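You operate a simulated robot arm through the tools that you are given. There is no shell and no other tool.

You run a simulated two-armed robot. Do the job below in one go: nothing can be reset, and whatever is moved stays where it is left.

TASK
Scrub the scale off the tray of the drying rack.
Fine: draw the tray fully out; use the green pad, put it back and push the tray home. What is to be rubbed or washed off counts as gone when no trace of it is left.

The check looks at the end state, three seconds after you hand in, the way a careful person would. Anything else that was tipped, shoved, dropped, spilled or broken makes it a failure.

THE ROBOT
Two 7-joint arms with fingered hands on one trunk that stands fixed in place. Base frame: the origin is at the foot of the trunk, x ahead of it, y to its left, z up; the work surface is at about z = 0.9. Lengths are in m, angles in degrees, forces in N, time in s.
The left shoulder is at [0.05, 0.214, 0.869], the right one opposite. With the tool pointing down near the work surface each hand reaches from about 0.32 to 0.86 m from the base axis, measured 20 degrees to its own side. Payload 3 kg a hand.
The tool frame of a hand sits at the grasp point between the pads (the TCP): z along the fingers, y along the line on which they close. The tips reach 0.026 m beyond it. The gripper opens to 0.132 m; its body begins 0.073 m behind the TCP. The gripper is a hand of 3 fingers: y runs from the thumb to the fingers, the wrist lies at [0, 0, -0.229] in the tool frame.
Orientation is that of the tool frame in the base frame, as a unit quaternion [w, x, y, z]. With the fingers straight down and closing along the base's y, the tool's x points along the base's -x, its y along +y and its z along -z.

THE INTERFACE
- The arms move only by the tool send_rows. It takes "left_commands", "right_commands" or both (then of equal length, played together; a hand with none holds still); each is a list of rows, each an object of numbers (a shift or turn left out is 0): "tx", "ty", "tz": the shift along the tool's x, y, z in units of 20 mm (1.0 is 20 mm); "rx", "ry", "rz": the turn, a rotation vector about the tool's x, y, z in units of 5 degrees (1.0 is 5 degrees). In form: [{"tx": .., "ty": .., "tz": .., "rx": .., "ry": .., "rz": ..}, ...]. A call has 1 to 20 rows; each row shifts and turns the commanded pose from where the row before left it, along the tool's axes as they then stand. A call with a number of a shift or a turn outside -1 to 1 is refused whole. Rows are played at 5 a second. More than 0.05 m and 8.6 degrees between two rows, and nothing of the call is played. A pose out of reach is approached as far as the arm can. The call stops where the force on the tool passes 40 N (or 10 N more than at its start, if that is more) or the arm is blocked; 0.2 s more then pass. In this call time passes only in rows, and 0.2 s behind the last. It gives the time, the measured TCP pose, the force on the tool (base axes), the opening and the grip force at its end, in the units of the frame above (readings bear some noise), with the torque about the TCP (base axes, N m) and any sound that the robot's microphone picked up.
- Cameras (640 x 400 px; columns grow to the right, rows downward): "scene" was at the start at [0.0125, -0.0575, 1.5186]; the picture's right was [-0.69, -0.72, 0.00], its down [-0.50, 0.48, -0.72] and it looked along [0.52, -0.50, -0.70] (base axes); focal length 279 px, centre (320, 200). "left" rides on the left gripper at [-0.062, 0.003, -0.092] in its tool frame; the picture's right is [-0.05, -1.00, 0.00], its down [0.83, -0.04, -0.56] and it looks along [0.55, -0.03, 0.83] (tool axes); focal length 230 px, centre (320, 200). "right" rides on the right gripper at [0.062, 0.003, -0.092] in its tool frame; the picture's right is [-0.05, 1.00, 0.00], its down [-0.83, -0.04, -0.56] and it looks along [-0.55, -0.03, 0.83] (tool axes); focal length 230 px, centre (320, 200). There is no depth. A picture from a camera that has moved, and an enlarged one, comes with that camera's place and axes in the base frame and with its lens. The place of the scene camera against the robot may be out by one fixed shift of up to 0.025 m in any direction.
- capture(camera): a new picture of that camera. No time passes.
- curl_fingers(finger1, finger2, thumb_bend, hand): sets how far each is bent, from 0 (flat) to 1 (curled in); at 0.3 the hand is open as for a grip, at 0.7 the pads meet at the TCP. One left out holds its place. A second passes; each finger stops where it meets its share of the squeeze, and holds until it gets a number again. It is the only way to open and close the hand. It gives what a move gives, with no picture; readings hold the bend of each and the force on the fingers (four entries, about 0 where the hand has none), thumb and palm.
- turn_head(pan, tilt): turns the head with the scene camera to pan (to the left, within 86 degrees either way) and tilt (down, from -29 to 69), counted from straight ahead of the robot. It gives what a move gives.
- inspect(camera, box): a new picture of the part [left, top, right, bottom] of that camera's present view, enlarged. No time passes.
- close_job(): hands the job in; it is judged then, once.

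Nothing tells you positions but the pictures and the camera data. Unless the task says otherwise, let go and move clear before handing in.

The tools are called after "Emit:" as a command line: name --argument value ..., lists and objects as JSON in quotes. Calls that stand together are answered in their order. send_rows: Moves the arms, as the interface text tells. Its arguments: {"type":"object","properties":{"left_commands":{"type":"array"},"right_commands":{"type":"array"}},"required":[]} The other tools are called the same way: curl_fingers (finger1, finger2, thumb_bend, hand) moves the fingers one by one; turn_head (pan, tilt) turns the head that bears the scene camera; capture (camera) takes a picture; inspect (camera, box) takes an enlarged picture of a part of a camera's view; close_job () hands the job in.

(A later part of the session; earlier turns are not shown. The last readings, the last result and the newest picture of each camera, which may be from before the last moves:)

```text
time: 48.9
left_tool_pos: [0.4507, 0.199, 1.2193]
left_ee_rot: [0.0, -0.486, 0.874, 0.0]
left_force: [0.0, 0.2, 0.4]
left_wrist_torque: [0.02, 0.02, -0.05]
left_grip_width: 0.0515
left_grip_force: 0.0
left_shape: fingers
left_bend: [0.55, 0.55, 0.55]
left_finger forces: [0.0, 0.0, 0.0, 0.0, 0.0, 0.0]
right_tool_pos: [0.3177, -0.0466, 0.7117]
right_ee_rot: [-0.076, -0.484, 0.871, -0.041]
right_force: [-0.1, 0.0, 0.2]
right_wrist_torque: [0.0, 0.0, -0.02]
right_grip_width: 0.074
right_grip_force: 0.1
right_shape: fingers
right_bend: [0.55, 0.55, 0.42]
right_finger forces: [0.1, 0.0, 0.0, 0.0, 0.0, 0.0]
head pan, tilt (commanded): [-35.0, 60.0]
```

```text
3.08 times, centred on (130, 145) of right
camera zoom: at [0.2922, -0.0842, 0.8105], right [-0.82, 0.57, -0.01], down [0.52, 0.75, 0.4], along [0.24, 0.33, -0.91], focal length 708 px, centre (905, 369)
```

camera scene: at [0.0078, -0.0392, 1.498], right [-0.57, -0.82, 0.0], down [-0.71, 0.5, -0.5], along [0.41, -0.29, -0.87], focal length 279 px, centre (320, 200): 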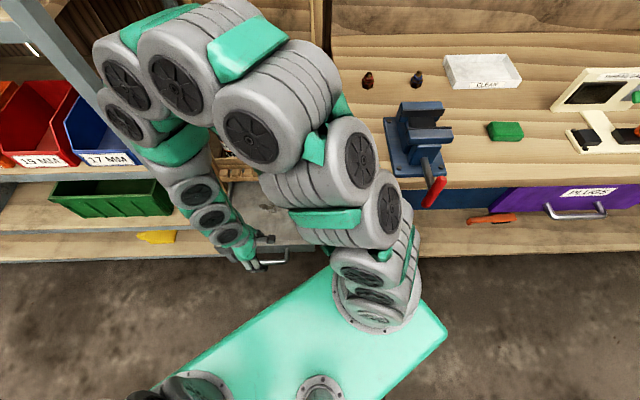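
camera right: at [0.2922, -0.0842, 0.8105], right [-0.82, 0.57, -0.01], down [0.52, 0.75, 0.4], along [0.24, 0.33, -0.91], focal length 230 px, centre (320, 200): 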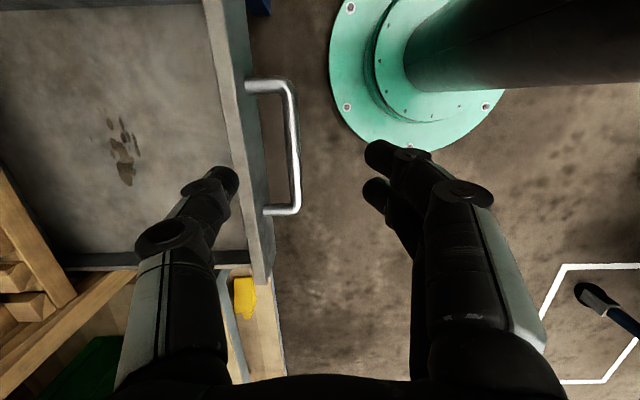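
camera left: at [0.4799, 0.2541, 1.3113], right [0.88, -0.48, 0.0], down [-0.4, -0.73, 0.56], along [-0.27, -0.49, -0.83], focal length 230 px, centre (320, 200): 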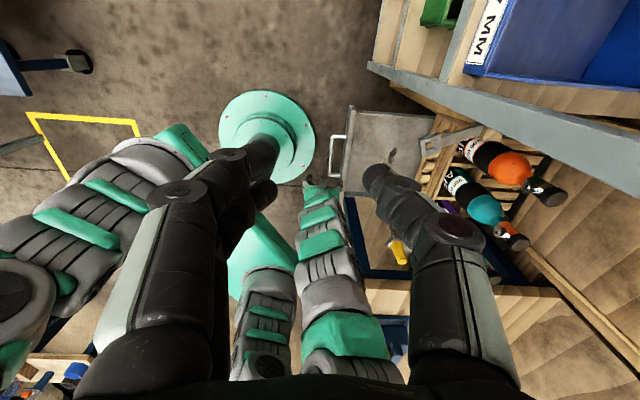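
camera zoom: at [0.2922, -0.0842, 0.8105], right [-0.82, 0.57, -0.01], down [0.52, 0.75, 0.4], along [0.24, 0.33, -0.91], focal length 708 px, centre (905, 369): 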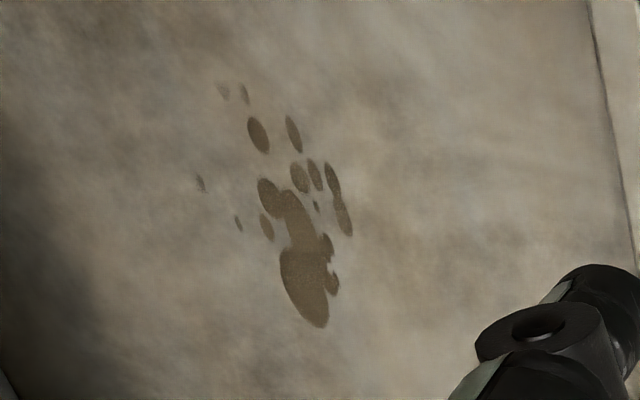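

The scale is one cluster, roughly rack depth 0.53–0.595 and lateral 0.075–0.18, with the floor near z ≈ 0.515. Next I'll raise the right hand, straighten it, and go for the green pad.

Emit:
send_rows --right_commands '[{"tz": -0.985, "tx": 0.174}, {"tz": -0.985, "tx": 0.174, "ry": -1}, {"tz": -1, "tx": 0.09, "ry": -1}, {"tz": -1}, {"tz": -1}, {"tz": -1}, {"tz": -1}, {"tz": -1}, {"tz": -1}, {"tz": -1}, {"tz": -1}, {"tz": -1}, {"tz": -1}, {"tz": -1}, {"tz": -1}, {"tz": -1}, {"tz": -1}]'

Emit:
capture --camera "scene"

Emit:
capture --camera "right"

```text
time: 52.5
left_tool_pos: [0.4515, 0.2, 1.2202]
left_ee_rot: [-0.001, -0.486, 0.874, -0.001]
left_force: [-0.2, -0.5, 0.5]
left_wrist_torque: [-0.03, -0.02, 0.02]
left_grip_width: 0.0512
left_grip_force: 0.1
left_shape: fingers
left_bend: [0.55, 0.55, 0.55]
left_finger forces: [0.0, 0.0, 0.1, 0.0, 0.0, 0.0]
right_tool_pos: [0.3484, -0.0249, 1.0502]
right_ee_rot: [0.001, -0.486, 0.874, 0.001]
right_force: [0.6, -0.2, 0.0]
right_wrist_torque: [-0.02, 0.02, 0.0]
right_grip_width: 0.0738
right_grip_force: 0.0
right_shape: fingers
right_bend: [0.55, 0.55, 0.42]
right_finger forces: [0.1, 0.1, 0.0, 0.0, 0.0, 0.0]
right hand out of reach, approached as far as the arm can: row 2, 3
head pan, tilt (commanded): [-35.0, 60.0]
```

```text
taken
camera scene: at [0.0078, -0.0391, 1.498], right [-0.57, -0.82, 0.0], down [-0.71, 0.5, -0.5], along [0.41, -0.29, -0.87], focal length 279 px, centre (320, 200)
```

scene: 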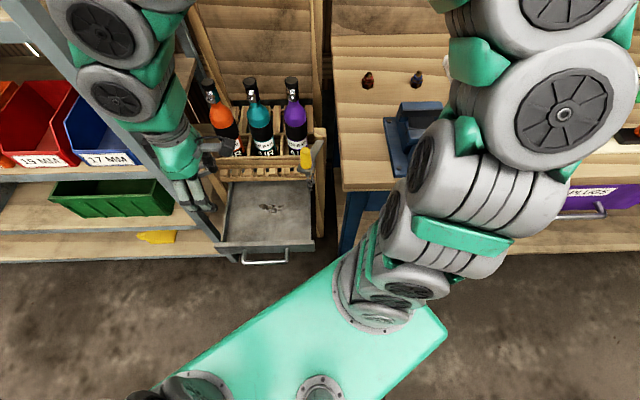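

```text
taken
camera right: at [0.3136, -0.0764, 1.1406], right [-0.82, 0.57, 0.0], down [0.47, 0.68, 0.56], along [0.32, 0.46, -0.83], focal length 230 px, centre (320, 200)
```

right: 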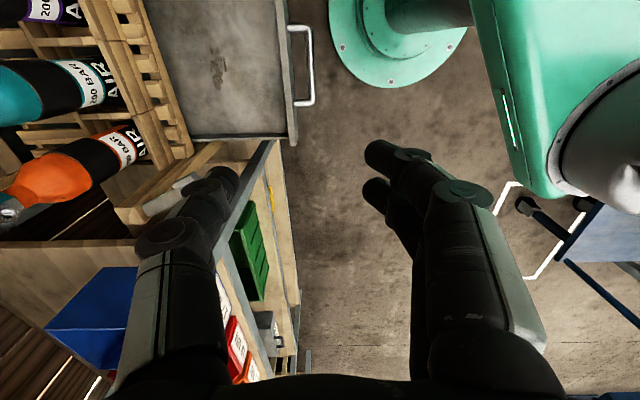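

The scene camera now has a clear view of the open tray and the scale. I'll zoom in for a baseline, then send the right hand out over the bench toward the pad.

Emit:
inspect --camera "scene" --box '[200, 165, 340, 265]'

Emit:
send_rows --right_commands '[{"ty": -0.97, "tx": 0.7, "tz": -0.3}, {"ty": -0.97, "tx": 0.7, "tz": -0.3}, {"ty": -0.97, "tx": 0.7, "tz": -0.3}, {"ty": -0.97, "tx": 0.7, "tz": -0.3}, {"ty": -0.97, "tx": 0.7, "tz": -0.3}, {"ty": -0.97, "tx": 0.7, "tz": -0.3}, {"ty": -0.97, "tx": 0.7, "tz": -0.3}, {"ty": -0.97, "tx": 0.7, "tz": -0.3}, {"ty": -0.97, "tx": 0.7, "tz": -0.3}, {"ty": -0.97, "tx": 0.7, "tz": -0.3}, {"ty": -0.97, "tx": 0.7, "tz": -0.3}, {"ty": -0.97, "tx": 0.7, "tz": -0.3}]'

Emit:
capture --camera "scene"

```text
4.00 times, centred on (270, 215) of scene
camera zoom: at [0.0078, -0.0391, 1.498], right [-0.57, -0.82, 0.0], down [-0.71, 0.5, -0.5], along [0.41, -0.29, -0.87], focal length 1117 px, centre (520, 140)
```

zoom: 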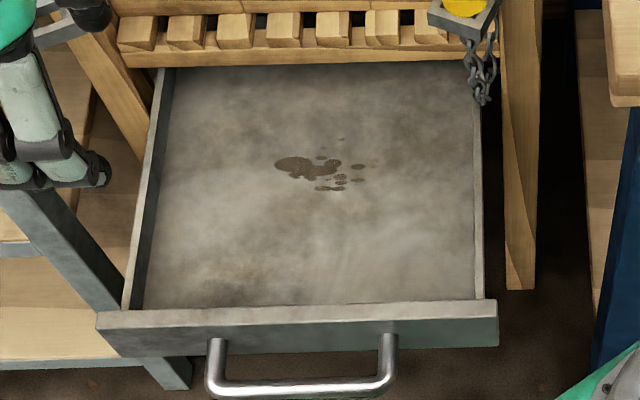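

```text
time: 55.1
left_tool_pos: [0.4515, 0.2002, 1.2212]
left_ee_rot: [0.0, -0.487, 0.874, 0.0]
left_force: [0.4, -0.2, 1.4]
left_wrist_torque: [-0.01, 0.01, -0.02]
left_grip_width: 0.0512
left_grip_force: 0.0
left_shape: fingers
left_bend: [0.55, 0.55, 0.55]
left_finger forces: [0.1, 0.1, 0.0, 0.0, 0.0, 0.0]
right_tool_pos: [0.4558, -0.2906, 1.1208]
right_ee_rot: [0.001, -0.485, 0.874, 0.0]
right_force: [0.3, 0.4, 0.3]
right_wrist_torque: [-0.02, -0.03, -0.02]
right_grip_width: 0.0736
right_grip_force: 0.0
right_shape: fingers
right_bend: [0.55, 0.55, 0.42]
right_finger forces: [0.0, 0.0, 0.0, 0.0, 0.1, 0.0]
head pan, tilt (commanded): [-35.0, 60.0]
```

```text
taken
camera scene: at [0.0078, -0.0392, 1.498], right [-0.57, -0.82, 0.0], down [-0.71, 0.5, -0.5], along [0.41, -0.29, -0.87], focal length 279 px, centre (320, 200)
```

scene: 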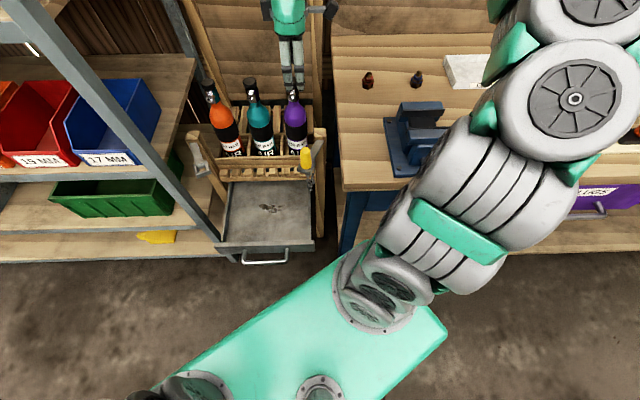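

Now I'll travel sideways over the bench to the pad.

Emit:
send_rows --right_commands '[{"tx": 1}, {"tx": 1}, {"tx": 1}, {"tx": 1}, {"tx": 1}, {"tx": 1}, {"tx": 1}, {"tx": 1}, {"tx": 1}, {"tx": 1}, {"tx": 1}, {"tx": 1}, {"tx": 1}, {"tx": 1}, {"tx": 1}, {"tx": 1}, {"tx": 1}, {"tx": 1}, {"tx": 1}, {"tx": 1}]'

Emit:
turn_head --pan -75 --tilt 45

Emit:
capture --camera "scene"

Emit:
capture --camera "right"

```text
time: 59.3
left_tool_pos: [0.4496, 0.2006, 1.2198]
left_ee_rot: [0.0, -0.487, 0.873, 0.0]
left_force: [0.2, -0.1, -0.6]
left_wrist_torque: [-0.02, -0.03, 0.0]
left_grip_width: 0.0515
left_grip_force: 0.1
left_shape: fingers
left_bend: [0.55, 0.55, 0.55]
left_finger forces: [0.1, 0.0, 0.1, 0.1, 0.0, 0.1]
right_tool_pos: [0.2574, -0.6046, 1.1154]
right_ee_rot: [0.0, -0.484, 0.875, -0.002]
right_force: [0.3, -0.2, 0.0]
right_wrist_torque: [0.02, -0.01, 0.03]
right_grip_width: 0.0736
right_grip_force: 0.1
right_shape: fingers
right_bend: [0.55, 0.55, 0.42]
right_finger forces: [0.1, 0.1, 0.0, 0.0, 0.0, 0.0]
right hand out of reach, approached as far as the arm can: row 19, 20
head pan, tilt (commanded): [-35.0, 60.0]
```

```text
time: 60.4
left_tool_pos: [0.4515, 0.1995, 1.2204]
left_ee_rot: [0.0, -0.487, 0.874, 0.0]
left_force: [-1.2, 0.0, -0.3]
left_wrist_torque: [-0.01, 0.0, -0.01]
left_grip_width: 0.0512
left_grip_force: 0.0
left_shape: fingers
left_bend: [0.55, 0.55, 0.55]
left_finger forces: [0.1, 0.1, 0.0, 0.1, 0.1, 0.0]
right_tool_pos: [0.2562, -0.6034, 1.1148]
right_ee_rot: [-0.001, -0.484, 0.875, -0.003]
right_force: [-0.2, 0.5, -0.5]
right_wrist_torque: [0.02, -0.02, -0.03]
right_grip_width: 0.0736
right_grip_force: 0.0
right_shape: fingers
right_bend: [0.55, 0.55, 0.42]
right_finger forces: [0.1, 0.0, 0.0, 0.0, 0.0, 0.0]
head pan, tilt (commanded): [-75.0, 45.0]
```

```text
taken
camera scene: at [-0.0257, -0.0794, 1.5174], right [-0.97, -0.26, 0.0], down [-0.18, 0.68, -0.71], along [0.18, -0.68, -0.71], focal length 279 px, centre (320, 200)
```

scene: 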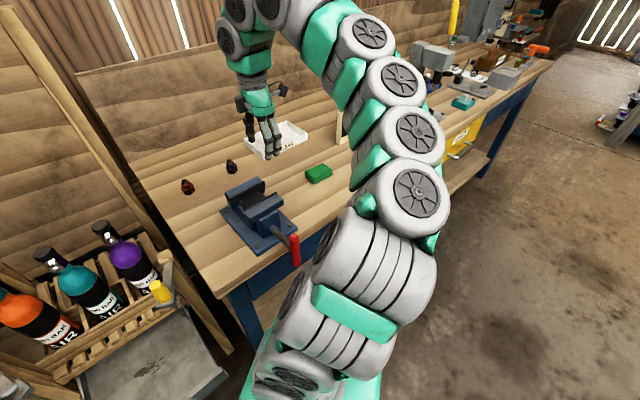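

```text
taken
camera right: at [0.2211, -0.6555, 1.2058], right [-0.82, 0.57, 0.0], down [0.48, 0.68, 0.55], along [0.32, 0.45, -0.83], focal length 230 px, centre (320, 200)
```

right: 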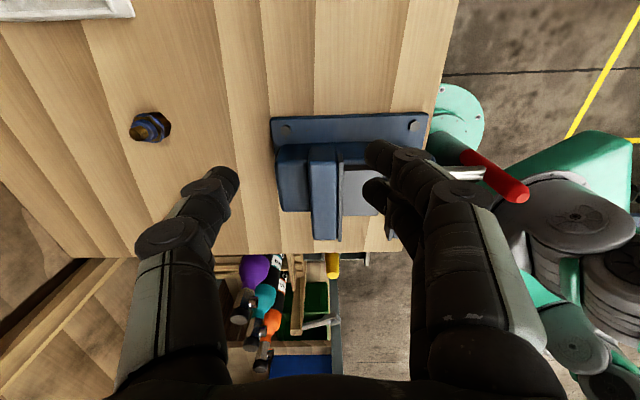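

At this yaw the wrist is near its limit this far to the right. I'll zoom in on the pad to pick a grasp direction.

Emit:
inspect --camera "scene" --box '[280, 150, 360, 200]'

Emit:
inspect --camera "scene" --box '[220, 110, 360, 200]'

```text
8.00 times, centred on (320, 175) of scene
camera zoom: at [-0.0257, -0.0794, 1.5174], right [-0.97, -0.26, 0.0], down [-0.18, 0.68, -0.71], along [0.18, -0.68, -0.71], focal length 2234 px, centre (320, 400)
```

zoom: 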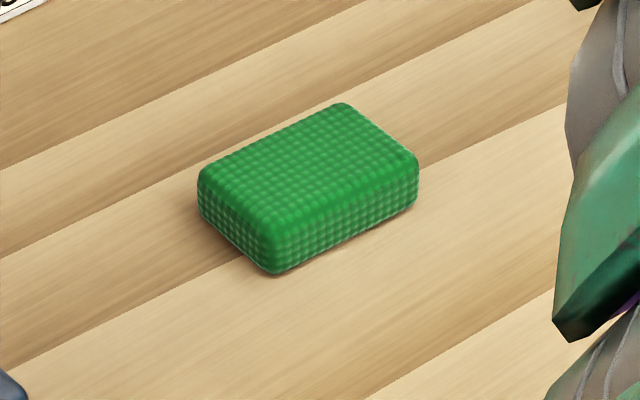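

```text
4.44 times, centred on (290, 155) of scene
camera zoom: at [-0.0257, -0.0794, 1.5174], right [-0.97, -0.26, 0.0], down [-0.18, 0.68, -0.71], along [0.18, -0.68, -0.71], focal length 1241 px, centre (453, 400)
```

zoom: 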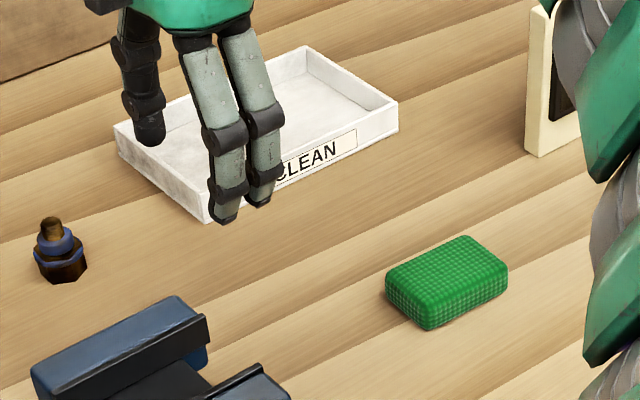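

The pad is about 0.08 × 0.05 × 0.022 m, long axis parallel to the bench front, near (0.155,-0.79). Gripping it across the long side suits both the bench and the tray, so I'll yaw the right hand back by 90° and open it.

Emit:
send_rows --right_commands '[{"rz": 1}, {"rz": 1}, {"rz": 1}, {"rz": 1}, {"rz": 1}, {"rz": 1}, {"rz": 1}, {"rz": 1}, {"rz": 1}, {"rz": 1}, {"rz": 1}, {"rz": 1}, {"rz": 1}, {"rz": 1}, {"rz": 1}, {"rz": 1}, {"rz": 1}, {"rz": 1}]'

Emit:
curl_fingers --hand "right" --finger1 0.33 --finger2 0.33 --thumb_bend 0.33

Emit:
capture --camera "right"

```text
time: 64.2
left_tool_pos: [0.4513, 0.1994, 1.2211]
left_ee_rot: [0.0, -0.485, 0.874, 0.0]
left_force: [0.2, 0.7, 0.2]
left_wrist_torque: [0.03, 0.01, -0.03]
left_grip_width: 0.0513
left_grip_force: 0.1
left_shape: fingers
left_bend: [0.55, 0.55, 0.55]
left_finger forces: [0.1, 0.1, 0.0, 0.0, 0.0, 0.0]
right_tool_pos: [0.2564, -0.6039, 1.1152]
right_ee_rot: [0.0, 0.275, 0.961, 0.001]
right_force: [-0.6, -0.1, 0.7]
right_wrist_torque: [0.01, 0.02, -0.01]
right_grip_width: 0.0733
right_grip_force: 0.0
right_shape: fingers
right_bend: [0.55, 0.55, 0.42]
right_finger forces: [0.1, 0.1, 0.0, 0.0, 0.1, 0.0]
head pan, tilt (commanded): [-75.0, 45.0]
```

```text
time: 65.2
left_tool_pos: [0.4508, 0.2002, 1.2203]
left_ee_rot: [0.0, -0.487, 0.873, 0.0]
left_force: [0.2, 1.0, -0.8]
left_wrist_torque: [0.01, 0.0, 0.0]
left_grip_width: 0.0513
left_grip_force: 0.1
left_shape: fingers
left_bend: [0.55, 0.55, 0.55]
left_finger forces: [0.1, 0.0, 0.1, 0.0, 0.0, 0.0]
right_tool_pos: [0.256, -0.6059, 1.1149]
right_ee_rot: [0.0, 0.275, 0.962, 0.0]
right_force: [0.5, 0.0, 0.0]
right_wrist_torque: [0.01, 0.03, -0.02]
right_grip_width: 0.1242
right_grip_force: 0.1
right_shape: fingers
right_bend: [0.33, 0.33, 0.33]
right_finger forces: [0.1, 0.0, 0.0, 0.0, 0.0, 0.0]
head pan, tilt (commanded): [-75.0, 45.0]
```

```text
taken
camera right: at [0.2053, -0.5706, 1.2058], right [0.57, 0.82, 0.0], down [0.68, -0.48, 0.56], along [0.46, -0.32, -0.83], focal length 230 px, centre (320, 200)
```

right: 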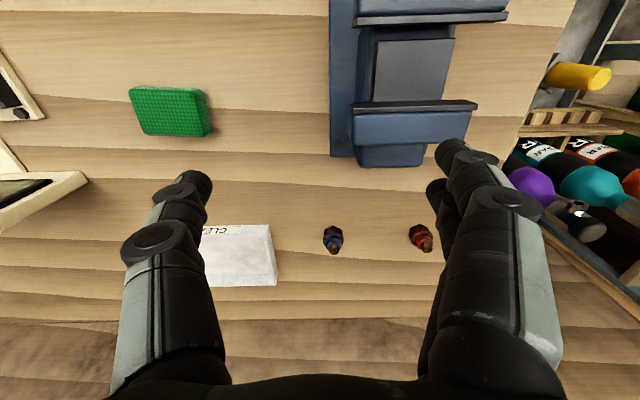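

Emit:
inspect --camera "right" --box '[110, 65, 238, 145]'

```text
5.00 times, centred on (174, 105) of right
camera zoom: at [0.2053, -0.5706, 1.2058], right [0.57, 0.82, 0.0], down [0.68, -0.48, 0.56], along [0.46, -0.32, -0.83], focal length 1150 px, centre (1050, 675)
```

zoom: 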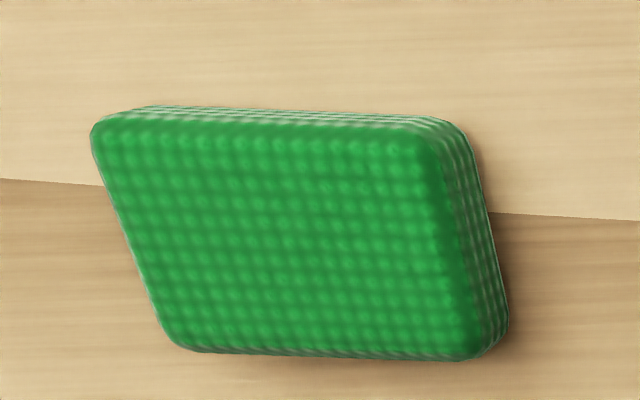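

The pad centre is about (0.157,-0.755), with its long axis at roughly 53°. I'll align the yaw and move above it.

Emit:
send_rows --right_commands '[{"rz": 1}, {"tx": -0.06, "ty": -0.99, "tz": 0.6}, {"tx": -0.06, "ty": -0.99, "tz": 0.6}, {"tx": -0.06, "ty": -0.99, "tz": 0.6}, {"tx": -0.06, "ty": -0.99, "tz": 0.6}, {"tx": -0.06, "ty": -0.99, "tz": 0.6}, {"tx": -0.06, "ty": -0.99, "tz": 0.6}, {"tx": -0.06, "ty": -0.99, "tz": 0.6}, {"tx": -0.06, "ty": -0.99, "tz": 0.6}, {"tx": -0.06, "ty": -0.99, "tz": 0.6}]'

Emit:
capture --camera "right"

Emit:
capture --camera "scene"

```text
time: 67.4
left_tool_pos: [0.4501, 0.2006, 1.2185]
left_ee_rot: [0.001, -0.487, 0.874, 0.0]
left_force: [-0.8, -0.7, 0.0]
left_wrist_torque: [-0.02, 0.02, -0.01]
left_grip_width: 0.0514
left_grip_force: 0.2
left_shape: fingers
left_bend: [0.55, 0.55, 0.55]
left_finger forces: [0.0, 0.1, 0.1, 0.0, 0.0, 0.0]
right_tool_pos: [0.156, -0.7542, 1.0057]
right_ee_rot: [0.0, 0.316, 0.949, 0.001]
right_force: [0.3, 0.0, 0.2]
right_wrist_torque: [0.02, -0.03, 0.02]
right_grip_width: 0.1244
right_grip_force: 0.1
right_shape: fingers
right_bend: [0.33, 0.33, 0.33]
right_finger forces: [0.0, 0.0, 0.0, 0.0, 0.0, 0.0]
head pan, tilt (commanded): [-75.0, 45.0]
```

```text
taken
camera right: at [0.1097, -0.7155, 1.0977], right [0.64, 0.77, 0.0], down [0.64, -0.53, 0.55], along [0.43, -0.36, -0.83], focal length 230 px, centre (320, 200)
```

right: 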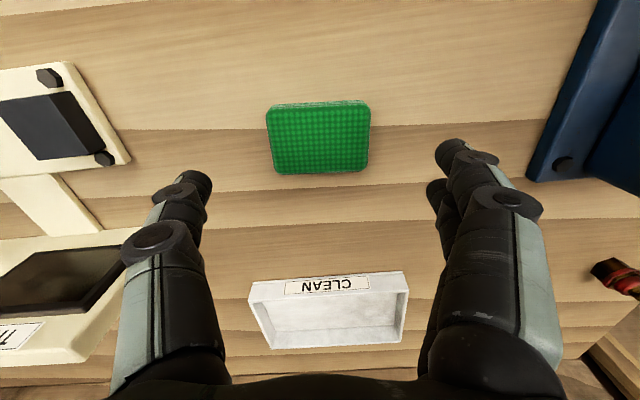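

```text
taken
camera scene: at [-0.0257, -0.0795, 1.5174], right [-0.97, -0.26, 0.0], down [-0.18, 0.68, -0.71], along [0.18, -0.68, -0.71], focal length 279 px, centre (320, 200)
```

scene: 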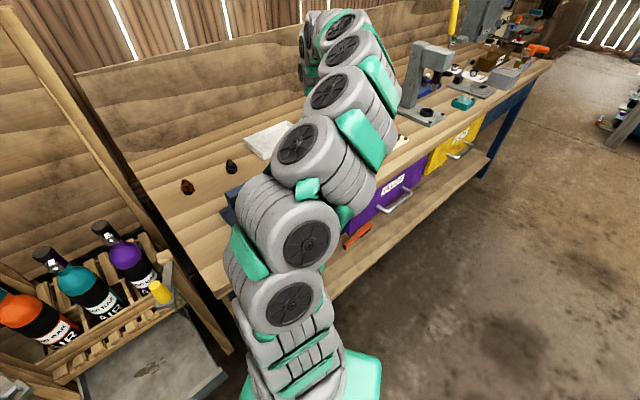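

The pad is centred between the fingers. Descending toward grasp height.

Emit:
send_rows --right_commands '[{"tz": 0.8}, {"tz": 0.8}, {"tz": 0.8}, {"tz": 0.8}]'

Emit:
capture --camera "right"

```text
time: 68.4
left_tool_pos: [0.4508, 0.2006, 1.2199]
left_ee_rot: [0.0, -0.486, 0.874, -0.001]
left_force: [0.4, 1.2, 0.6]
left_wrist_torque: [0.0, -0.03, 0.01]
left_grip_width: 0.0515
left_grip_force: 0.1
left_shape: fingers
left_bend: [0.55, 0.55, 0.55]
left_finger forces: [0.0, 0.0, 0.0, 0.1, 0.0, 0.0]
right_tool_pos: [0.1578, -0.7538, 0.9428]
right_ee_rot: [0.0, 0.316, 0.949, -0.001]
right_force: [-0.4, -0.3, 0.9]
right_wrist_torque: [0.0, 0.02, -0.02]
right_grip_width: 0.1244
right_grip_force: 0.0
right_shape: fingers
right_bend: [0.33, 0.33, 0.33]
right_finger forces: [0.0, 0.1, 0.1, 0.0, 0.1, 0.1]
head pan, tilt (commanded): [-75.0, 45.0]
```

```text
taken
camera right: at [0.1106, -0.7151, 1.0337], right [0.64, 0.77, 0.0], down [0.64, -0.53, 0.56], along [0.43, -0.36, -0.83], focal length 230 px, centre (320, 200)
```

right: 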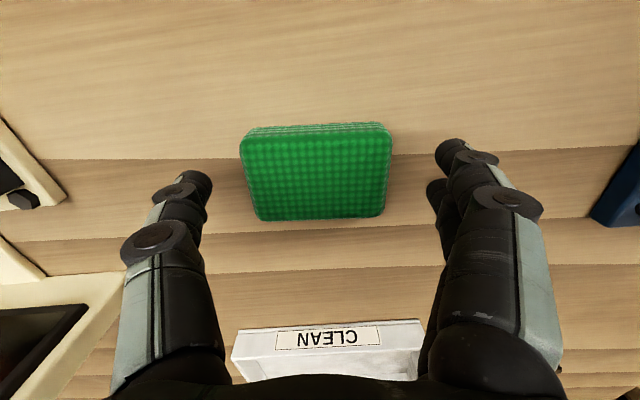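

Emit:
send_rows --right_commands '[{"tx": 0.12, "ty": -0.05}, {"tz": 0.2}, {"tz": 0.2}, {"tz": 0.2}]'

Emit:
capture --camera "right"

```text
time: 69.4
left_tool_pos: [0.4511, 0.2006, 1.2204]
left_ee_rot: [0.0, -0.487, 0.874, 0.0]
left_force: [1.0, 0.0, -0.1]
left_wrist_torque: [-0.03, 0.02, 0.01]
left_grip_width: 0.0514
left_grip_force: 0.1
left_shape: fingers
left_bend: [0.55, 0.55, 0.55]
left_finger forces: [0.0, 0.0, 0.0, 0.0, 0.1, 0.0]
right_tool_pos: [0.1546, -0.7529, 0.9311]
right_ee_rot: [0.0, 0.317, 0.949, 0.0]
right_force: [-0.9, -0.7, -0.6]
right_wrist_torque: [0.03, -0.02, -0.01]
right_grip_width: 0.1242
right_grip_force: 0.1
right_shape: fingers
right_bend: [0.33, 0.33, 0.33]
right_finger forces: [0.0, 0.0, 0.1, 0.0, 0.0, 0.1]
head pan, tilt (commanded): [-75.0, 45.0]
```

```text
taken
camera right: at [0.1081, -0.7146, 1.0218], right [0.64, 0.77, 0.0], down [0.64, -0.53, 0.56], along [0.43, -0.36, -0.83], focal length 230 px, centre (320, 200)
```

right: 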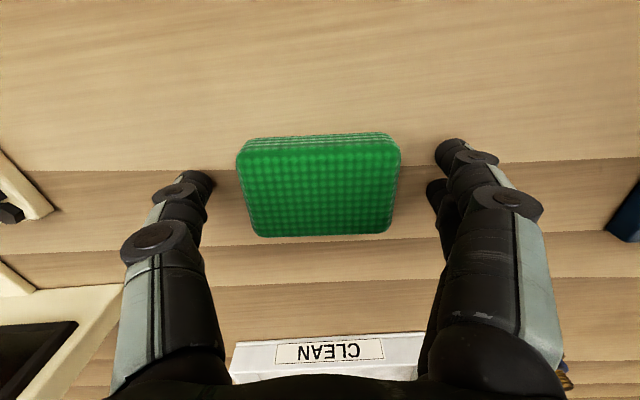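

No contact yet, and the pad top looks to be at z ≈ 0.921. I'll lower 3 mm more and close onto the pad.

Emit:
send_rows --right_commands '[{"tz": 0.15}]'

Emit:
curl_fingers --hand "right" --finger1 0.44 --finger2 0.44 --thumb_bend 0.44

Emit:
capture --camera "right"

```text
time: 69.8
left_tool_pos: [0.4513, 0.1996, 1.2208]
left_ee_rot: [0.001, -0.486, 0.874, 0.0]
left_force: [-0.1, -0.3, 0.2]
left_wrist_torque: [-0.02, 0.04, 0.0]
left_grip_width: 0.0516
left_grip_force: 0.2
left_shape: fingers
left_bend: [0.55, 0.55, 0.55]
left_finger forces: [0.0, 0.0, 0.0, 0.0, 0.1, 0.0]
right_tool_pos: [0.1554, -0.7517, 0.9284]
right_ee_rot: [0.0, 0.316, 0.949, 0.0]
right_force: [0.3, 0.8, -0.6]
right_wrist_torque: [0.02, 0.04, 0.03]
right_grip_width: 0.1245
right_grip_force: 0.2
right_shape: fingers
right_bend: [0.33, 0.33, 0.33]
right_finger forces: [0.1, 0.1, 0.1, 0.0, 0.0, 0.0]
head pan, tilt (commanded): [-75.0, 45.0]
```

```text
time: 70.8
left_tool_pos: [0.4521, 0.2016, 1.22]
left_ee_rot: [0.0, -0.486, 0.874, 0.0]
left_force: [0.3, 0.3, -0.3]
left_wrist_torque: [0.03, -0.01, 0.02]
left_grip_width: 0.0514
left_grip_force: 0.1
left_shape: fingers
left_bend: [0.55, 0.55, 0.55]
left_finger forces: [0.0, 0.0, 0.1, 0.1, 0.1, 0.0]
right_tool_pos: [0.1552, -0.7541, 0.9301]
right_ee_rot: [0.002, 0.317, 0.948, -0.002]
right_force: [1.8, 1.1, 17.3]
right_wrist_torque: [0.41, -0.24, -0.08]
right_grip_width: 0.1029
right_grip_force: 8.5
right_shape: fingers
right_bend: [0.39, 0.4, 0.42]
right_finger forces: [6.2, 6.2, 0.0, 0.0, 5.3, 0.0]
head pan, tilt (commanded): [-75.0, 45.0]
stopped (right hand): the force on the tool passed its limit at 40 N (the readings are from after the stop); the commanded pose is now the measured one
```

```text
taken
camera right: at [0.1079, -0.7152, 1.0203], right [0.64, 0.77, 0.0], down [0.64, -0.53, 0.56], along [0.43, -0.36, -0.83], focal length 230 px, centre (320, 200)
```

right: 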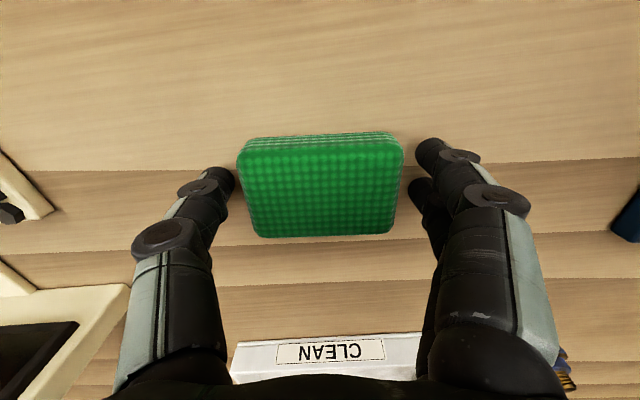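

Closing brought the fingertips onto the bench, so I need to be a bit higher. Raising 8 mm and closing again.

Emit:
send_rows --right_commands '[{"tz": -0.4}]'

Emit:
curl_fingers --hand "right" --finger1 0.44 --finger2 0.44 --thumb_bend 0.44

Emit:
capture --camera "right"

```text
time: 71.2
left_tool_pos: [0.4508, 0.1991, 1.2205]
left_ee_rot: [0.0, -0.486, 0.874, -0.001]
left_force: [0.2, 0.4, 2.2]
left_wrist_torque: [-0.02, 0.0, 0.01]
left_grip_width: 0.0516
left_grip_force: 0.1
left_shape: fingers
left_bend: [0.55, 0.55, 0.55]
left_finger forces: [0.1, 0.0, 0.1, 0.0, 0.0, 0.1]
right_tool_pos: [0.1551, -0.7523, 0.9369]
right_ee_rot: [0.0, 0.316, 0.949, -0.001]
right_force: [1.1, 0.4, -0.1]
right_wrist_torque: [-0.03, 0.0, 0.05]
right_grip_width: 0.0888
right_grip_force: 0.0
right_shape: fingers
right_bend: [0.44, 0.44, 0.44]
right_finger forces: [0.1, 0.0, 0.0, 0.0, 0.1, 0.0]
head pan, tilt (commanded): [-75.0, 45.0]
```

```text
time: 72.2
left_tool_pos: [0.4512, 0.2003, 1.2199]
left_ee_rot: [0.0, -0.487, 0.873, 0.0]
left_force: [-0.4, 0.3, -0.1]
left_wrist_torque: [0.01, 0.01, -0.03]
left_grip_width: 0.0514
left_grip_force: 0.0
left_shape: fingers
left_bend: [0.55, 0.55, 0.55]
left_finger forces: [0.0, 0.0, 0.0, 0.0, 0.1, 0.0]
right_tool_pos: [0.1548, -0.7534, 0.937]
right_ee_rot: [0.001, 0.317, 0.949, -0.001]
right_force: [0.5, 1.1, -0.4]
right_wrist_torque: [-0.04, 0.01, -0.03]
right_grip_width: 0.0887
right_grip_force: 0.0
right_shape: fingers
right_bend: [0.44, 0.44, 0.44]
right_finger forces: [0.1, 0.1, 0.0, 0.0, 0.0, 0.1]
head pan, tilt (commanded): [-75.0, 45.0]
```

```text
taken
camera right: at [0.108, -0.7147, 1.0275], right [0.64, 0.77, 0.0], down [0.64, -0.53, 0.56], along [0.43, -0.36, -0.83], focal length 230 px, centre (320, 200)
```

right: 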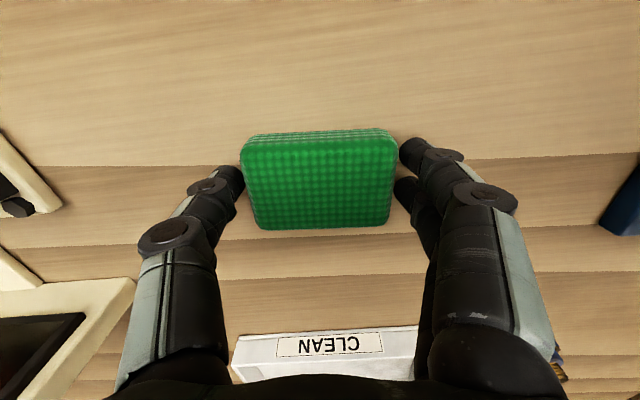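

Emit:
curl_fingers --hand "right" --finger1 0.5 --finger2 0.5 --thumb_bend 0.5

Emit:
capture --camera "right"

```text
time: 73.2
left_tool_pos: [0.4523, 0.1996, 1.2202]
left_ee_rot: [-0.001, -0.486, 0.874, 0.0]
left_force: [-0.2, -0.6, 0.2]
left_wrist_torque: [0.01, 0.02, -0.01]
left_grip_width: 0.0514
left_grip_force: 0.0
left_shape: fingers
left_bend: [0.55, 0.55, 0.55]
left_finger forces: [0.1, 0.0, 0.0, 0.0, 0.1, 0.0]
right_tool_pos: [0.1556, -0.7532, 0.9372]
right_ee_rot: [0.001, 0.317, 0.949, -0.001]
right_force: [-0.4, 0.2, 0.7]
right_wrist_torque: [-0.04, 0.04, -0.02]
right_grip_width: 0.0793
right_grip_force: 4.4
right_shape: fingers
right_bend: [0.47, 0.47, 0.48]
right_finger forces: [2.2, 2.2, 0.0, 0.0, 4.5, 0.0]
head pan, tilt (commanded): [-75.0, 45.0]
```

```text
taken
camera right: at [0.108, -0.7147, 1.0274], right [0.64, 0.77, 0.0], down [0.64, -0.53, 0.56], along [0.43, -0.36, -0.83], focal length 230 px, centre (320, 200)
```

right: 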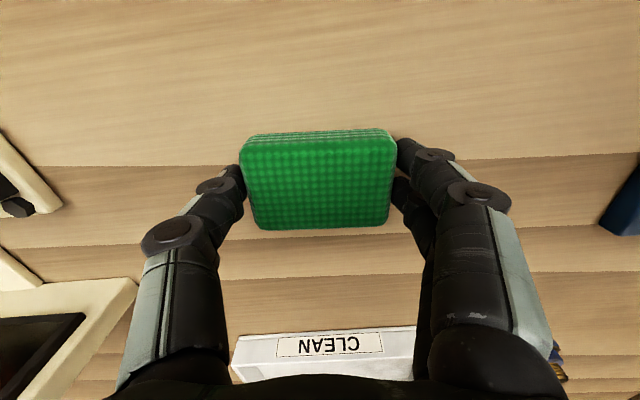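

The fingers have met the pad (opening 0.079 m). I'll tighten the grip and lift a little to test it.

Emit:
curl_fingers --hand "right" --finger1 0.6 --finger2 0.6 --thumb_bend 0.6

Emit:
send_rows --right_commands '[{"tz": -0.5}, {"tz": -0.5}, {"tz": -1}, {"tz": -1}]'

Emit:
capture --camera "right"

```text
time: 74.2
left_tool_pos: [0.4512, 0.1997, 1.2206]
left_ee_rot: [0.0, -0.487, 0.874, 0.0]
left_force: [0.5, 0.2, -0.2]
left_wrist_torque: [0.03, 0.01, -0.02]
left_grip_width: 0.0513
left_grip_force: 0.0
left_shape: fingers
left_bend: [0.55, 0.55, 0.55]
left_finger forces: [0.0, 0.0, 0.1, 0.0, 0.1, 0.1]
right_tool_pos: [0.1555, -0.7533, 0.9368]
right_ee_rot: [0.0, 0.316, 0.949, -0.001]
right_force: [-0.2, -0.6, 0.7]
right_wrist_torque: [0.01, -0.02, 0.0]
right_grip_width: 0.0777
right_grip_force: 17.4
right_shape: fingers
right_bend: [0.48, 0.48, 0.52]
right_finger forces: [8.8, 8.8, 0.0, 0.1, 17.6, 0.0]
head pan, tilt (commanded): [-75.0, 45.0]
```

```text
time: 75.2
left_tool_pos: [0.4505, 0.2011, 1.2198]
left_ee_rot: [0.0, -0.486, 0.874, 0.0]
left_force: [-0.3, 0.3, 0.3]
left_wrist_torque: [-0.01, 0.05, -0.01]
left_grip_width: 0.0514
left_grip_force: 0.0
left_shape: fingers
left_bend: [0.55, 0.55, 0.55]
left_finger forces: [0.0, 0.1, 0.1, 0.0, 0.0, 0.0]
right_tool_pos: [0.1548, -0.7527, 0.9966]
right_ee_rot: [0.0, 0.316, 0.949, -0.001]
right_force: [-0.4, -0.2, 0.0]
right_wrist_torque: [-0.02, 0.02, 0.02]
right_grip_width: 0.0775
right_grip_force: 17.9
right_shape: fingers
right_bend: [0.48, 0.48, 0.52]
right_finger forces: [8.9, 8.8, 0.0, 0.1, 17.5, 0.0]
head pan, tilt (commanded): [-75.0, 45.0]
```

```text
taken
camera right: at [0.1078, -0.7147, 1.0877], right [0.64, 0.77, 0.0], down [0.64, -0.53, 0.56], along [0.43, -0.36, -0.83], focal length 230 px, centre (320, 200)
```

right: 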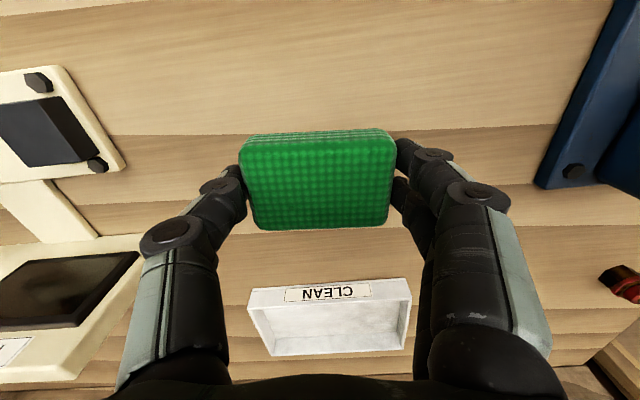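

The pad is held securely with about 17 N. I'll raise it to travel height and carry it back toward the tray along the same route.

Emit:
send_rows --right_commands '[{"tz": -1}, {"tz": -1}, {"tz": -1}, {"tz": -1}, {"tz": -1}, {"tz": -1}, {"ty": 1, "rz": -0.5}, {"ty": 1, "rz": -0.5}, {"ty": 1}, {"ty": 1}, {"ty": 1}, {"ty": 1}, {"ty": 1}, {"ty": 1}, {"ty": 1}, {"ty": 1}, {"ty": 1}, {"ty": 1}, {"ty": 1}, {"ty": 1}]'

Emit:
capture --camera "right"

Emit:
capture --camera "scene"

```text
time: 79.4
left_tool_pos: [0.451, 0.1991, 1.2204]
left_ee_rot: [0.0, -0.486, 0.874, 0.0]
left_force: [0.1, 0.6, 0.2]
left_wrist_torque: [-0.01, 0.04, 0.03]
left_grip_width: 0.0513
left_grip_force: 0.1
left_shape: fingers
left_bend: [0.55, 0.55, 0.55]
left_finger forces: [0.0, 0.1, 0.0, 0.0, 0.0, 0.0]
right_tool_pos: [0.3052, -0.5177, 1.1148]
right_ee_rot: [0.0, 0.275, 0.961, -0.001]
right_force: [-0.9, 0.6, -0.5]
right_wrist_torque: [0.0, 0.0, 0.01]
right_grip_width: 0.0772
right_grip_force: 17.2
right_shape: fingers
right_bend: [0.48, 0.48, 0.52]
right_finger forces: [8.8, 8.7, 0.0, 0.1, 17.4, 0.0]
head pan, tilt (commanded): [-75.0, 45.0]
```

```text
taken
camera right: at [0.2549, -0.4824, 1.2065], right [0.57, 0.82, 0.0], down [0.68, -0.47, 0.56], along [0.46, -0.32, -0.83], focal length 230 px, centre (320, 200)
```

right: 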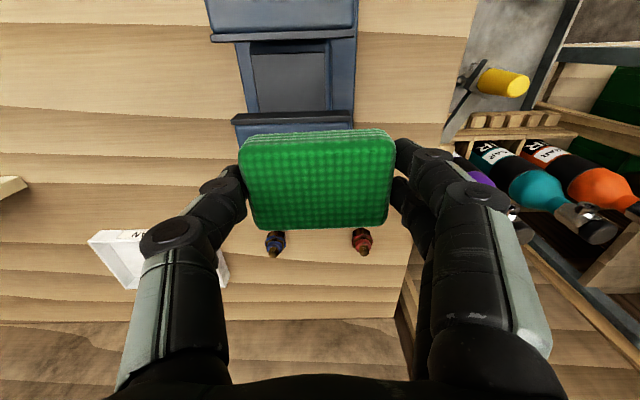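

```text
taken
camera scene: at [-0.0258, -0.0794, 1.5174], right [-0.97, -0.26, 0.0], down [-0.18, 0.68, -0.71], along [0.18, -0.68, -0.71], focal length 279 px, centre (320, 200)
```

scene: 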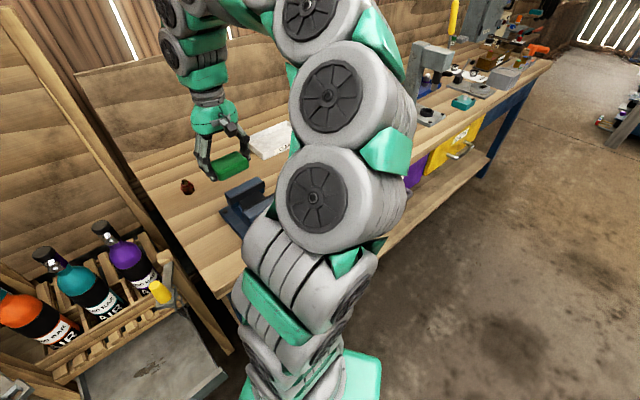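

Emit:
send_rows --right_commands '[{"ty": 1, "tx": -0.07}, {"ty": 1, "tx": -0.07}, {"ty": 1, "tx": -0.07}, {"ty": 1, "tx": -0.07}, {"ty": 1, "tx": -0.07}, {"ty": 1, "tx": -0.07}, {"ty": 1, "tx": -0.07}, {"ty": 1, "tx": -0.07}, {"ty": 1, "tx": -0.07}, {"ty": 1, "tx": -0.07}, {"ty": 1, "tx": -0.07}, {"ty": 1, "tx": -0.07}, {"ty": 1, "tx": -0.07}, {"ty": 1, "tx": -0.07}, {"ty": 1, "tx": -0.07}, {"ty": 1, "tx": -0.07}, {"ty": 1, "tx": -0.07}, {"ty": 1, "tx": -0.07}, {"ty": 1, "tx": -0.07}, {"ty": 1, "tx": -0.07}]'

Emit:
turn_head --pan -35 --tilt 60

Emit:
capture --camera "right"

Emit:
capture --camera "scene"

Emit:
capture --camera "left"

```text
time: 83.6
left_tool_pos: [0.4518, 0.1996, 1.2211]
left_ee_rot: [0.0, -0.486, 0.874, -0.001]
left_force: [0.3, -0.5, -0.3]
left_wrist_torque: [-0.01, 0.01, 0.0]
left_grip_width: 0.0513
left_grip_force: 0.0
left_shape: fingers
left_bend: [0.55, 0.55, 0.55]
left_finger forces: [0.1, 0.1, 0.0, 0.0, 0.0, 0.0]
right_tool_pos: [0.5403, -0.1913, 1.1158]
right_ee_rot: [0.0, 0.275, 0.962, -0.001]
right_force: [0.7, -0.9, -0.4]
right_wrist_torque: [0.0, 0.02, 0.0]
right_grip_width: 0.0771
right_grip_force: 17.8
right_shape: fingers
right_bend: [0.48, 0.48, 0.52]
right_finger forces: [8.8, 8.7, 0.1, 0.1, 17.4, 0.0]
head pan, tilt (commanded): [-75.0, 45.0]
```

```text
time: 84.7
left_tool_pos: [0.4508, 0.1995, 1.219]
left_ee_rot: [0.0, -0.487, 0.874, 0.0]
left_force: [-0.1, 0.5, -0.5]
left_wrist_torque: [0.0, -0.04, 0.01]
left_grip_width: 0.0515
left_grip_force: 0.1
left_shape: fingers
left_bend: [0.55, 0.55, 0.55]
left_finger forces: [0.0, 0.0, 0.0, 0.0, 0.0, 0.1]
right_tool_pos: [0.5398, -0.1918, 1.1157]
right_ee_rot: [0.001, 0.275, 0.961, -0.002]
right_force: [0.3, -0.9, -0.4]
right_wrist_torque: [-0.02, 0.0, -0.05]
right_grip_width: 0.0771
right_grip_force: 17.2
right_shape: fingers
right_bend: [0.48, 0.48, 0.52]
right_finger forces: [8.7, 8.6, 0.0, 0.0, 17.4, 0.1]
head pan, tilt (commanded): [-35.0, 60.0]
```

```text
taken
camera right: at [0.4894, -0.1575, 1.2061], right [0.57, 0.82, 0.0], down [0.68, -0.47, 0.56], along [0.46, -0.32, -0.83], focal length 230 px, centre (320, 200)
```

right: 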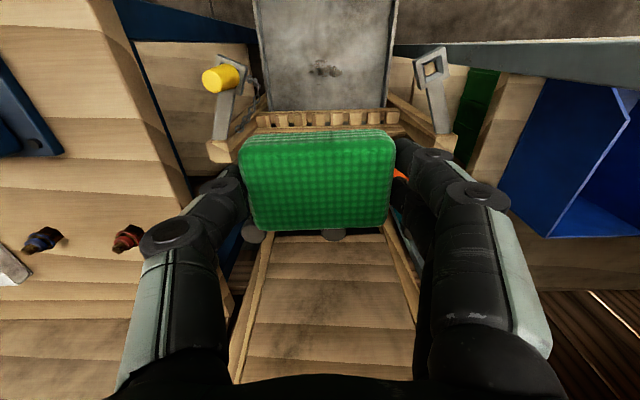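

```text
taken
camera scene: at [0.0078, -0.0392, 1.498], right [-0.57, -0.82, 0.0], down [-0.71, 0.5, -0.5], along [0.41, -0.29, -0.87], focal length 279 px, centre (320, 200)
```

scene: 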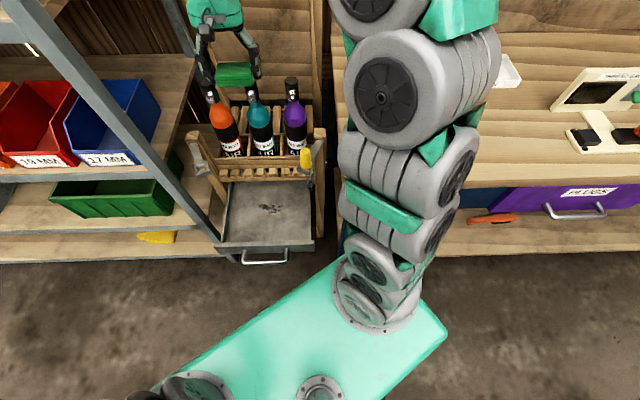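

```text
taken
camera left: at [0.4799, 0.2541, 1.3113], right [0.88, -0.48, 0.0], down [-0.4, -0.73, 0.56], along [-0.27, -0.49, -0.83], focal length 230 px, centre (320, 200)
```

left: 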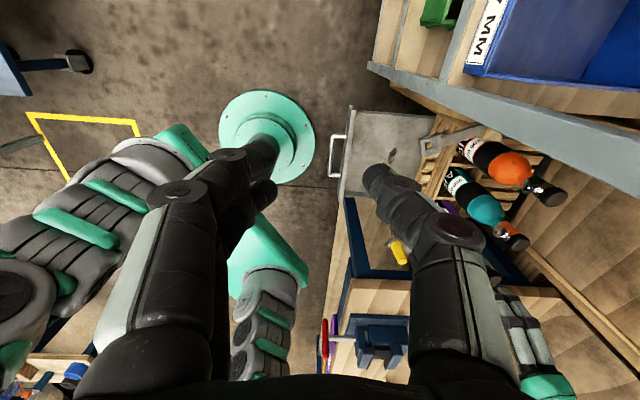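

Hand is above the tray zone with the pad. I'll zoom in from the right camera to pin down the scale's position relative to the hand.

Emit:
inspect --camera "right" --box '[250, 0, 410, 125]'

Emit:
inspect --camera "scene" --box '[200, 165, 340, 265]'

```text
3.20 times, centred on (330, 62) of right
camera zoom: at [0.4894, -0.1575, 1.2061], right [0.57, 0.82, 0.0], down [0.68, -0.47, 0.56], along [0.46, -0.32, -0.83], focal length 736 px, centre (288, 640)
```

zoom: 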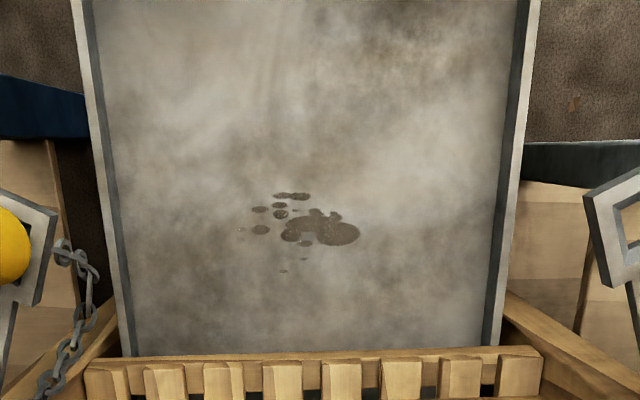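

```text
4.00 times, centred on (270, 215) of scene
camera zoom: at [0.0078, -0.0392, 1.498], right [-0.57, -0.82, 0.0], down [-0.71, 0.5, -0.5], along [0.41, -0.29, -0.87], focal length 1117 px, centre (520, 140)
```

zoom: 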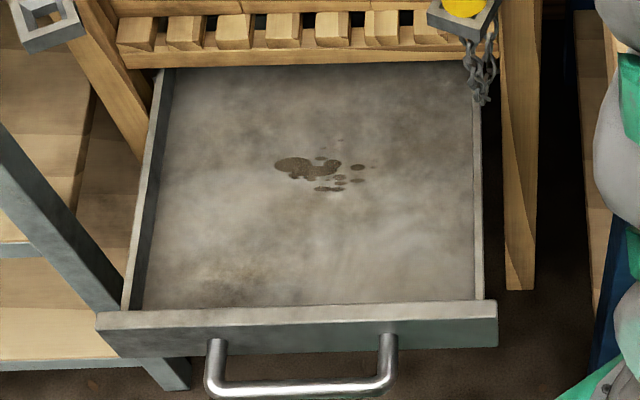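

The scale spans rack depth 0.526–0.583 and lateral 0.078–0.18, nearly centred under the hand. I'll lower the pad in stages between the two brackets.

Emit:
send_rows --right_commands '[{"tz": 1}, {"tz": 1}, {"tz": 1}, {"tz": 1}, {"tz": 1}, {"tz": 1}, {"tz": 1}, {"tz": 1}, {"tz": 1}, {"tz": 1}, {"tz": 1}, {"tz": 1}]'

Emit:
capture --camera "right"

Emit:
capture --camera "scene"

Emit:
capture --camera "left"

```text
time: 87.3
left_tool_pos: [0.4503, 0.2001, 1.2197]
left_ee_rot: [-0.001, -0.486, 0.874, 0.0]
left_force: [1.0, 0.3, 0.3]
left_wrist_torque: [0.0, 0.03, 0.03]
left_grip_width: 0.0514
left_grip_force: 0.2
left_shape: fingers
left_bend: [0.55, 0.55, 0.55]
left_finger forces: [0.1, 0.0, 0.0, 0.1, 0.1, 0.0]
right_tool_pos: [0.54, -0.1927, 0.876]
right_ee_rot: [0.001, 0.275, 0.961, -0.001]
right_force: [-0.3, -0.4, -0.1]
right_wrist_torque: [-0.01, 0.02, -0.06]
right_grip_width: 0.0773
right_grip_force: 17.0
right_shape: fingers
right_bend: [0.48, 0.48, 0.52]
right_finger forces: [8.8, 8.7, 0.0, 0.0, 17.3, 0.1]
head pan, tilt (commanded): [-35.0, 60.0]
```

```text
taken
camera right: at [0.4899, -0.1578, 0.9666], right [0.57, 0.82, 0.0], down [0.68, -0.47, 0.56], along [0.46, -0.32, -0.83], focal length 230 px, centre (320, 200)
```

right: 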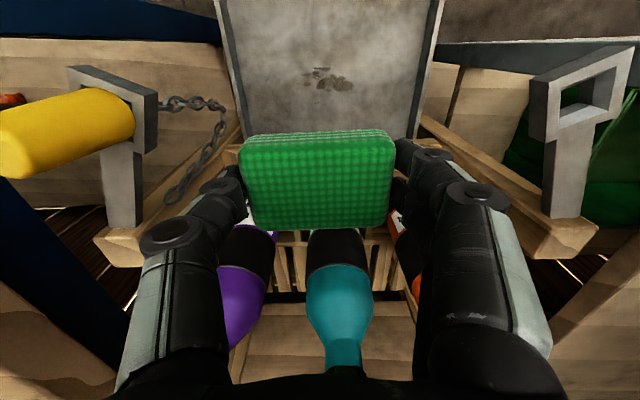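

```text
taken
camera scene: at [0.0078, -0.0391, 1.498], right [-0.57, -0.82, 0.0], down [-0.71, 0.5, -0.5], along [0.41, -0.29, -0.87], focal length 279 px, centre (320, 200)
```

scene: 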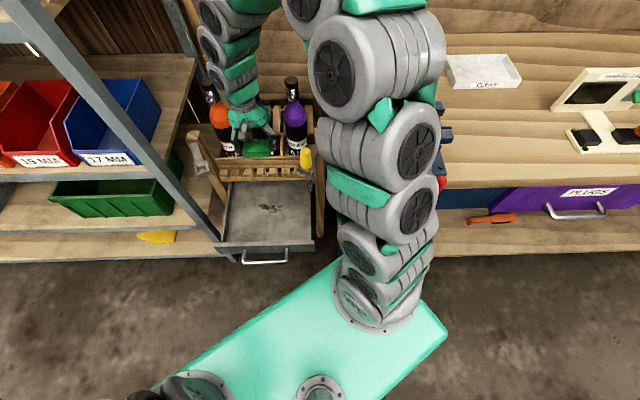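

```text
taken
camera left: at [0.4799, 0.2541, 1.3113], right [0.88, -0.48, 0.0], down [-0.4, -0.73, 0.56], along [-0.27, -0.49, -0.83], focal length 230 px, centre (320, 200)
```

left: 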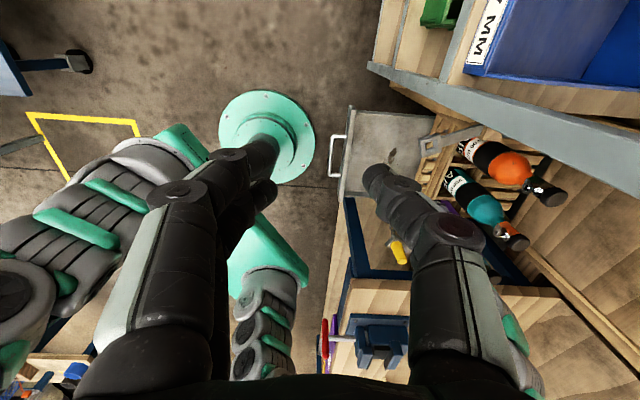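

Emit:
send_rows --right_commands '[{"tz": 1}, {"tz": 1}, {"tz": 1}, {"tz": 1}, {"tz": 1}, {"tz": 1}, {"tz": 1}]'

Emit:
capture --camera "right"

Emit:
capture --camera "scene"

```text
time: 88.9
left_tool_pos: [0.4503, 0.2, 1.2191]
left_ee_rot: [-0.001, -0.486, 0.874, 0.0]
left_force: [0.1, 0.8, -0.1]
left_wrist_torque: [-0.01, 0.0, -0.01]
left_grip_width: 0.0513
left_grip_force: 0.1
left_shape: fingers
left_bend: [0.55, 0.55, 0.55]
left_finger forces: [0.1, 0.0, 0.1, 0.0, 0.1, 0.0]
right_tool_pos: [0.541, -0.1936, 0.7365]
right_ee_rot: [0.0, 0.275, 0.962, -0.001]
right_force: [0.5, 0.4, -0.4]
right_wrist_torque: [0.01, 0.01, 0.0]
right_grip_width: 0.0772
right_grip_force: 17.5
right_shape: fingers
right_bend: [0.48, 0.48, 0.52]
right_finger forces: [8.5, 8.5, 0.0, 0.0, 17.2, 0.0]
head pan, tilt (commanded): [-35.0, 60.0]
```

```text
taken
camera right: at [0.4902, -0.1585, 0.8269], right [0.57, 0.82, 0.0], down [0.68, -0.47, 0.56], along [0.46, -0.32, -0.83], focal length 230 px, centre (320, 200)
```

right: 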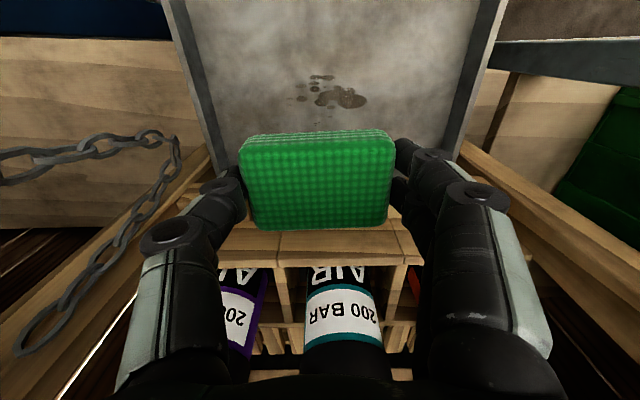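

```text
taken
camera scene: at [0.0078, -0.0391, 1.498], right [-0.57, -0.82, 0.0], down [-0.71, 0.5, -0.5], along [0.41, -0.29, -0.87], focal length 279 px, centre (320, 200)
```

scene: 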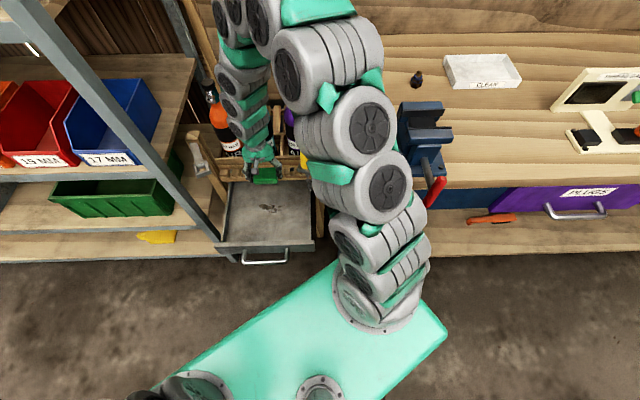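

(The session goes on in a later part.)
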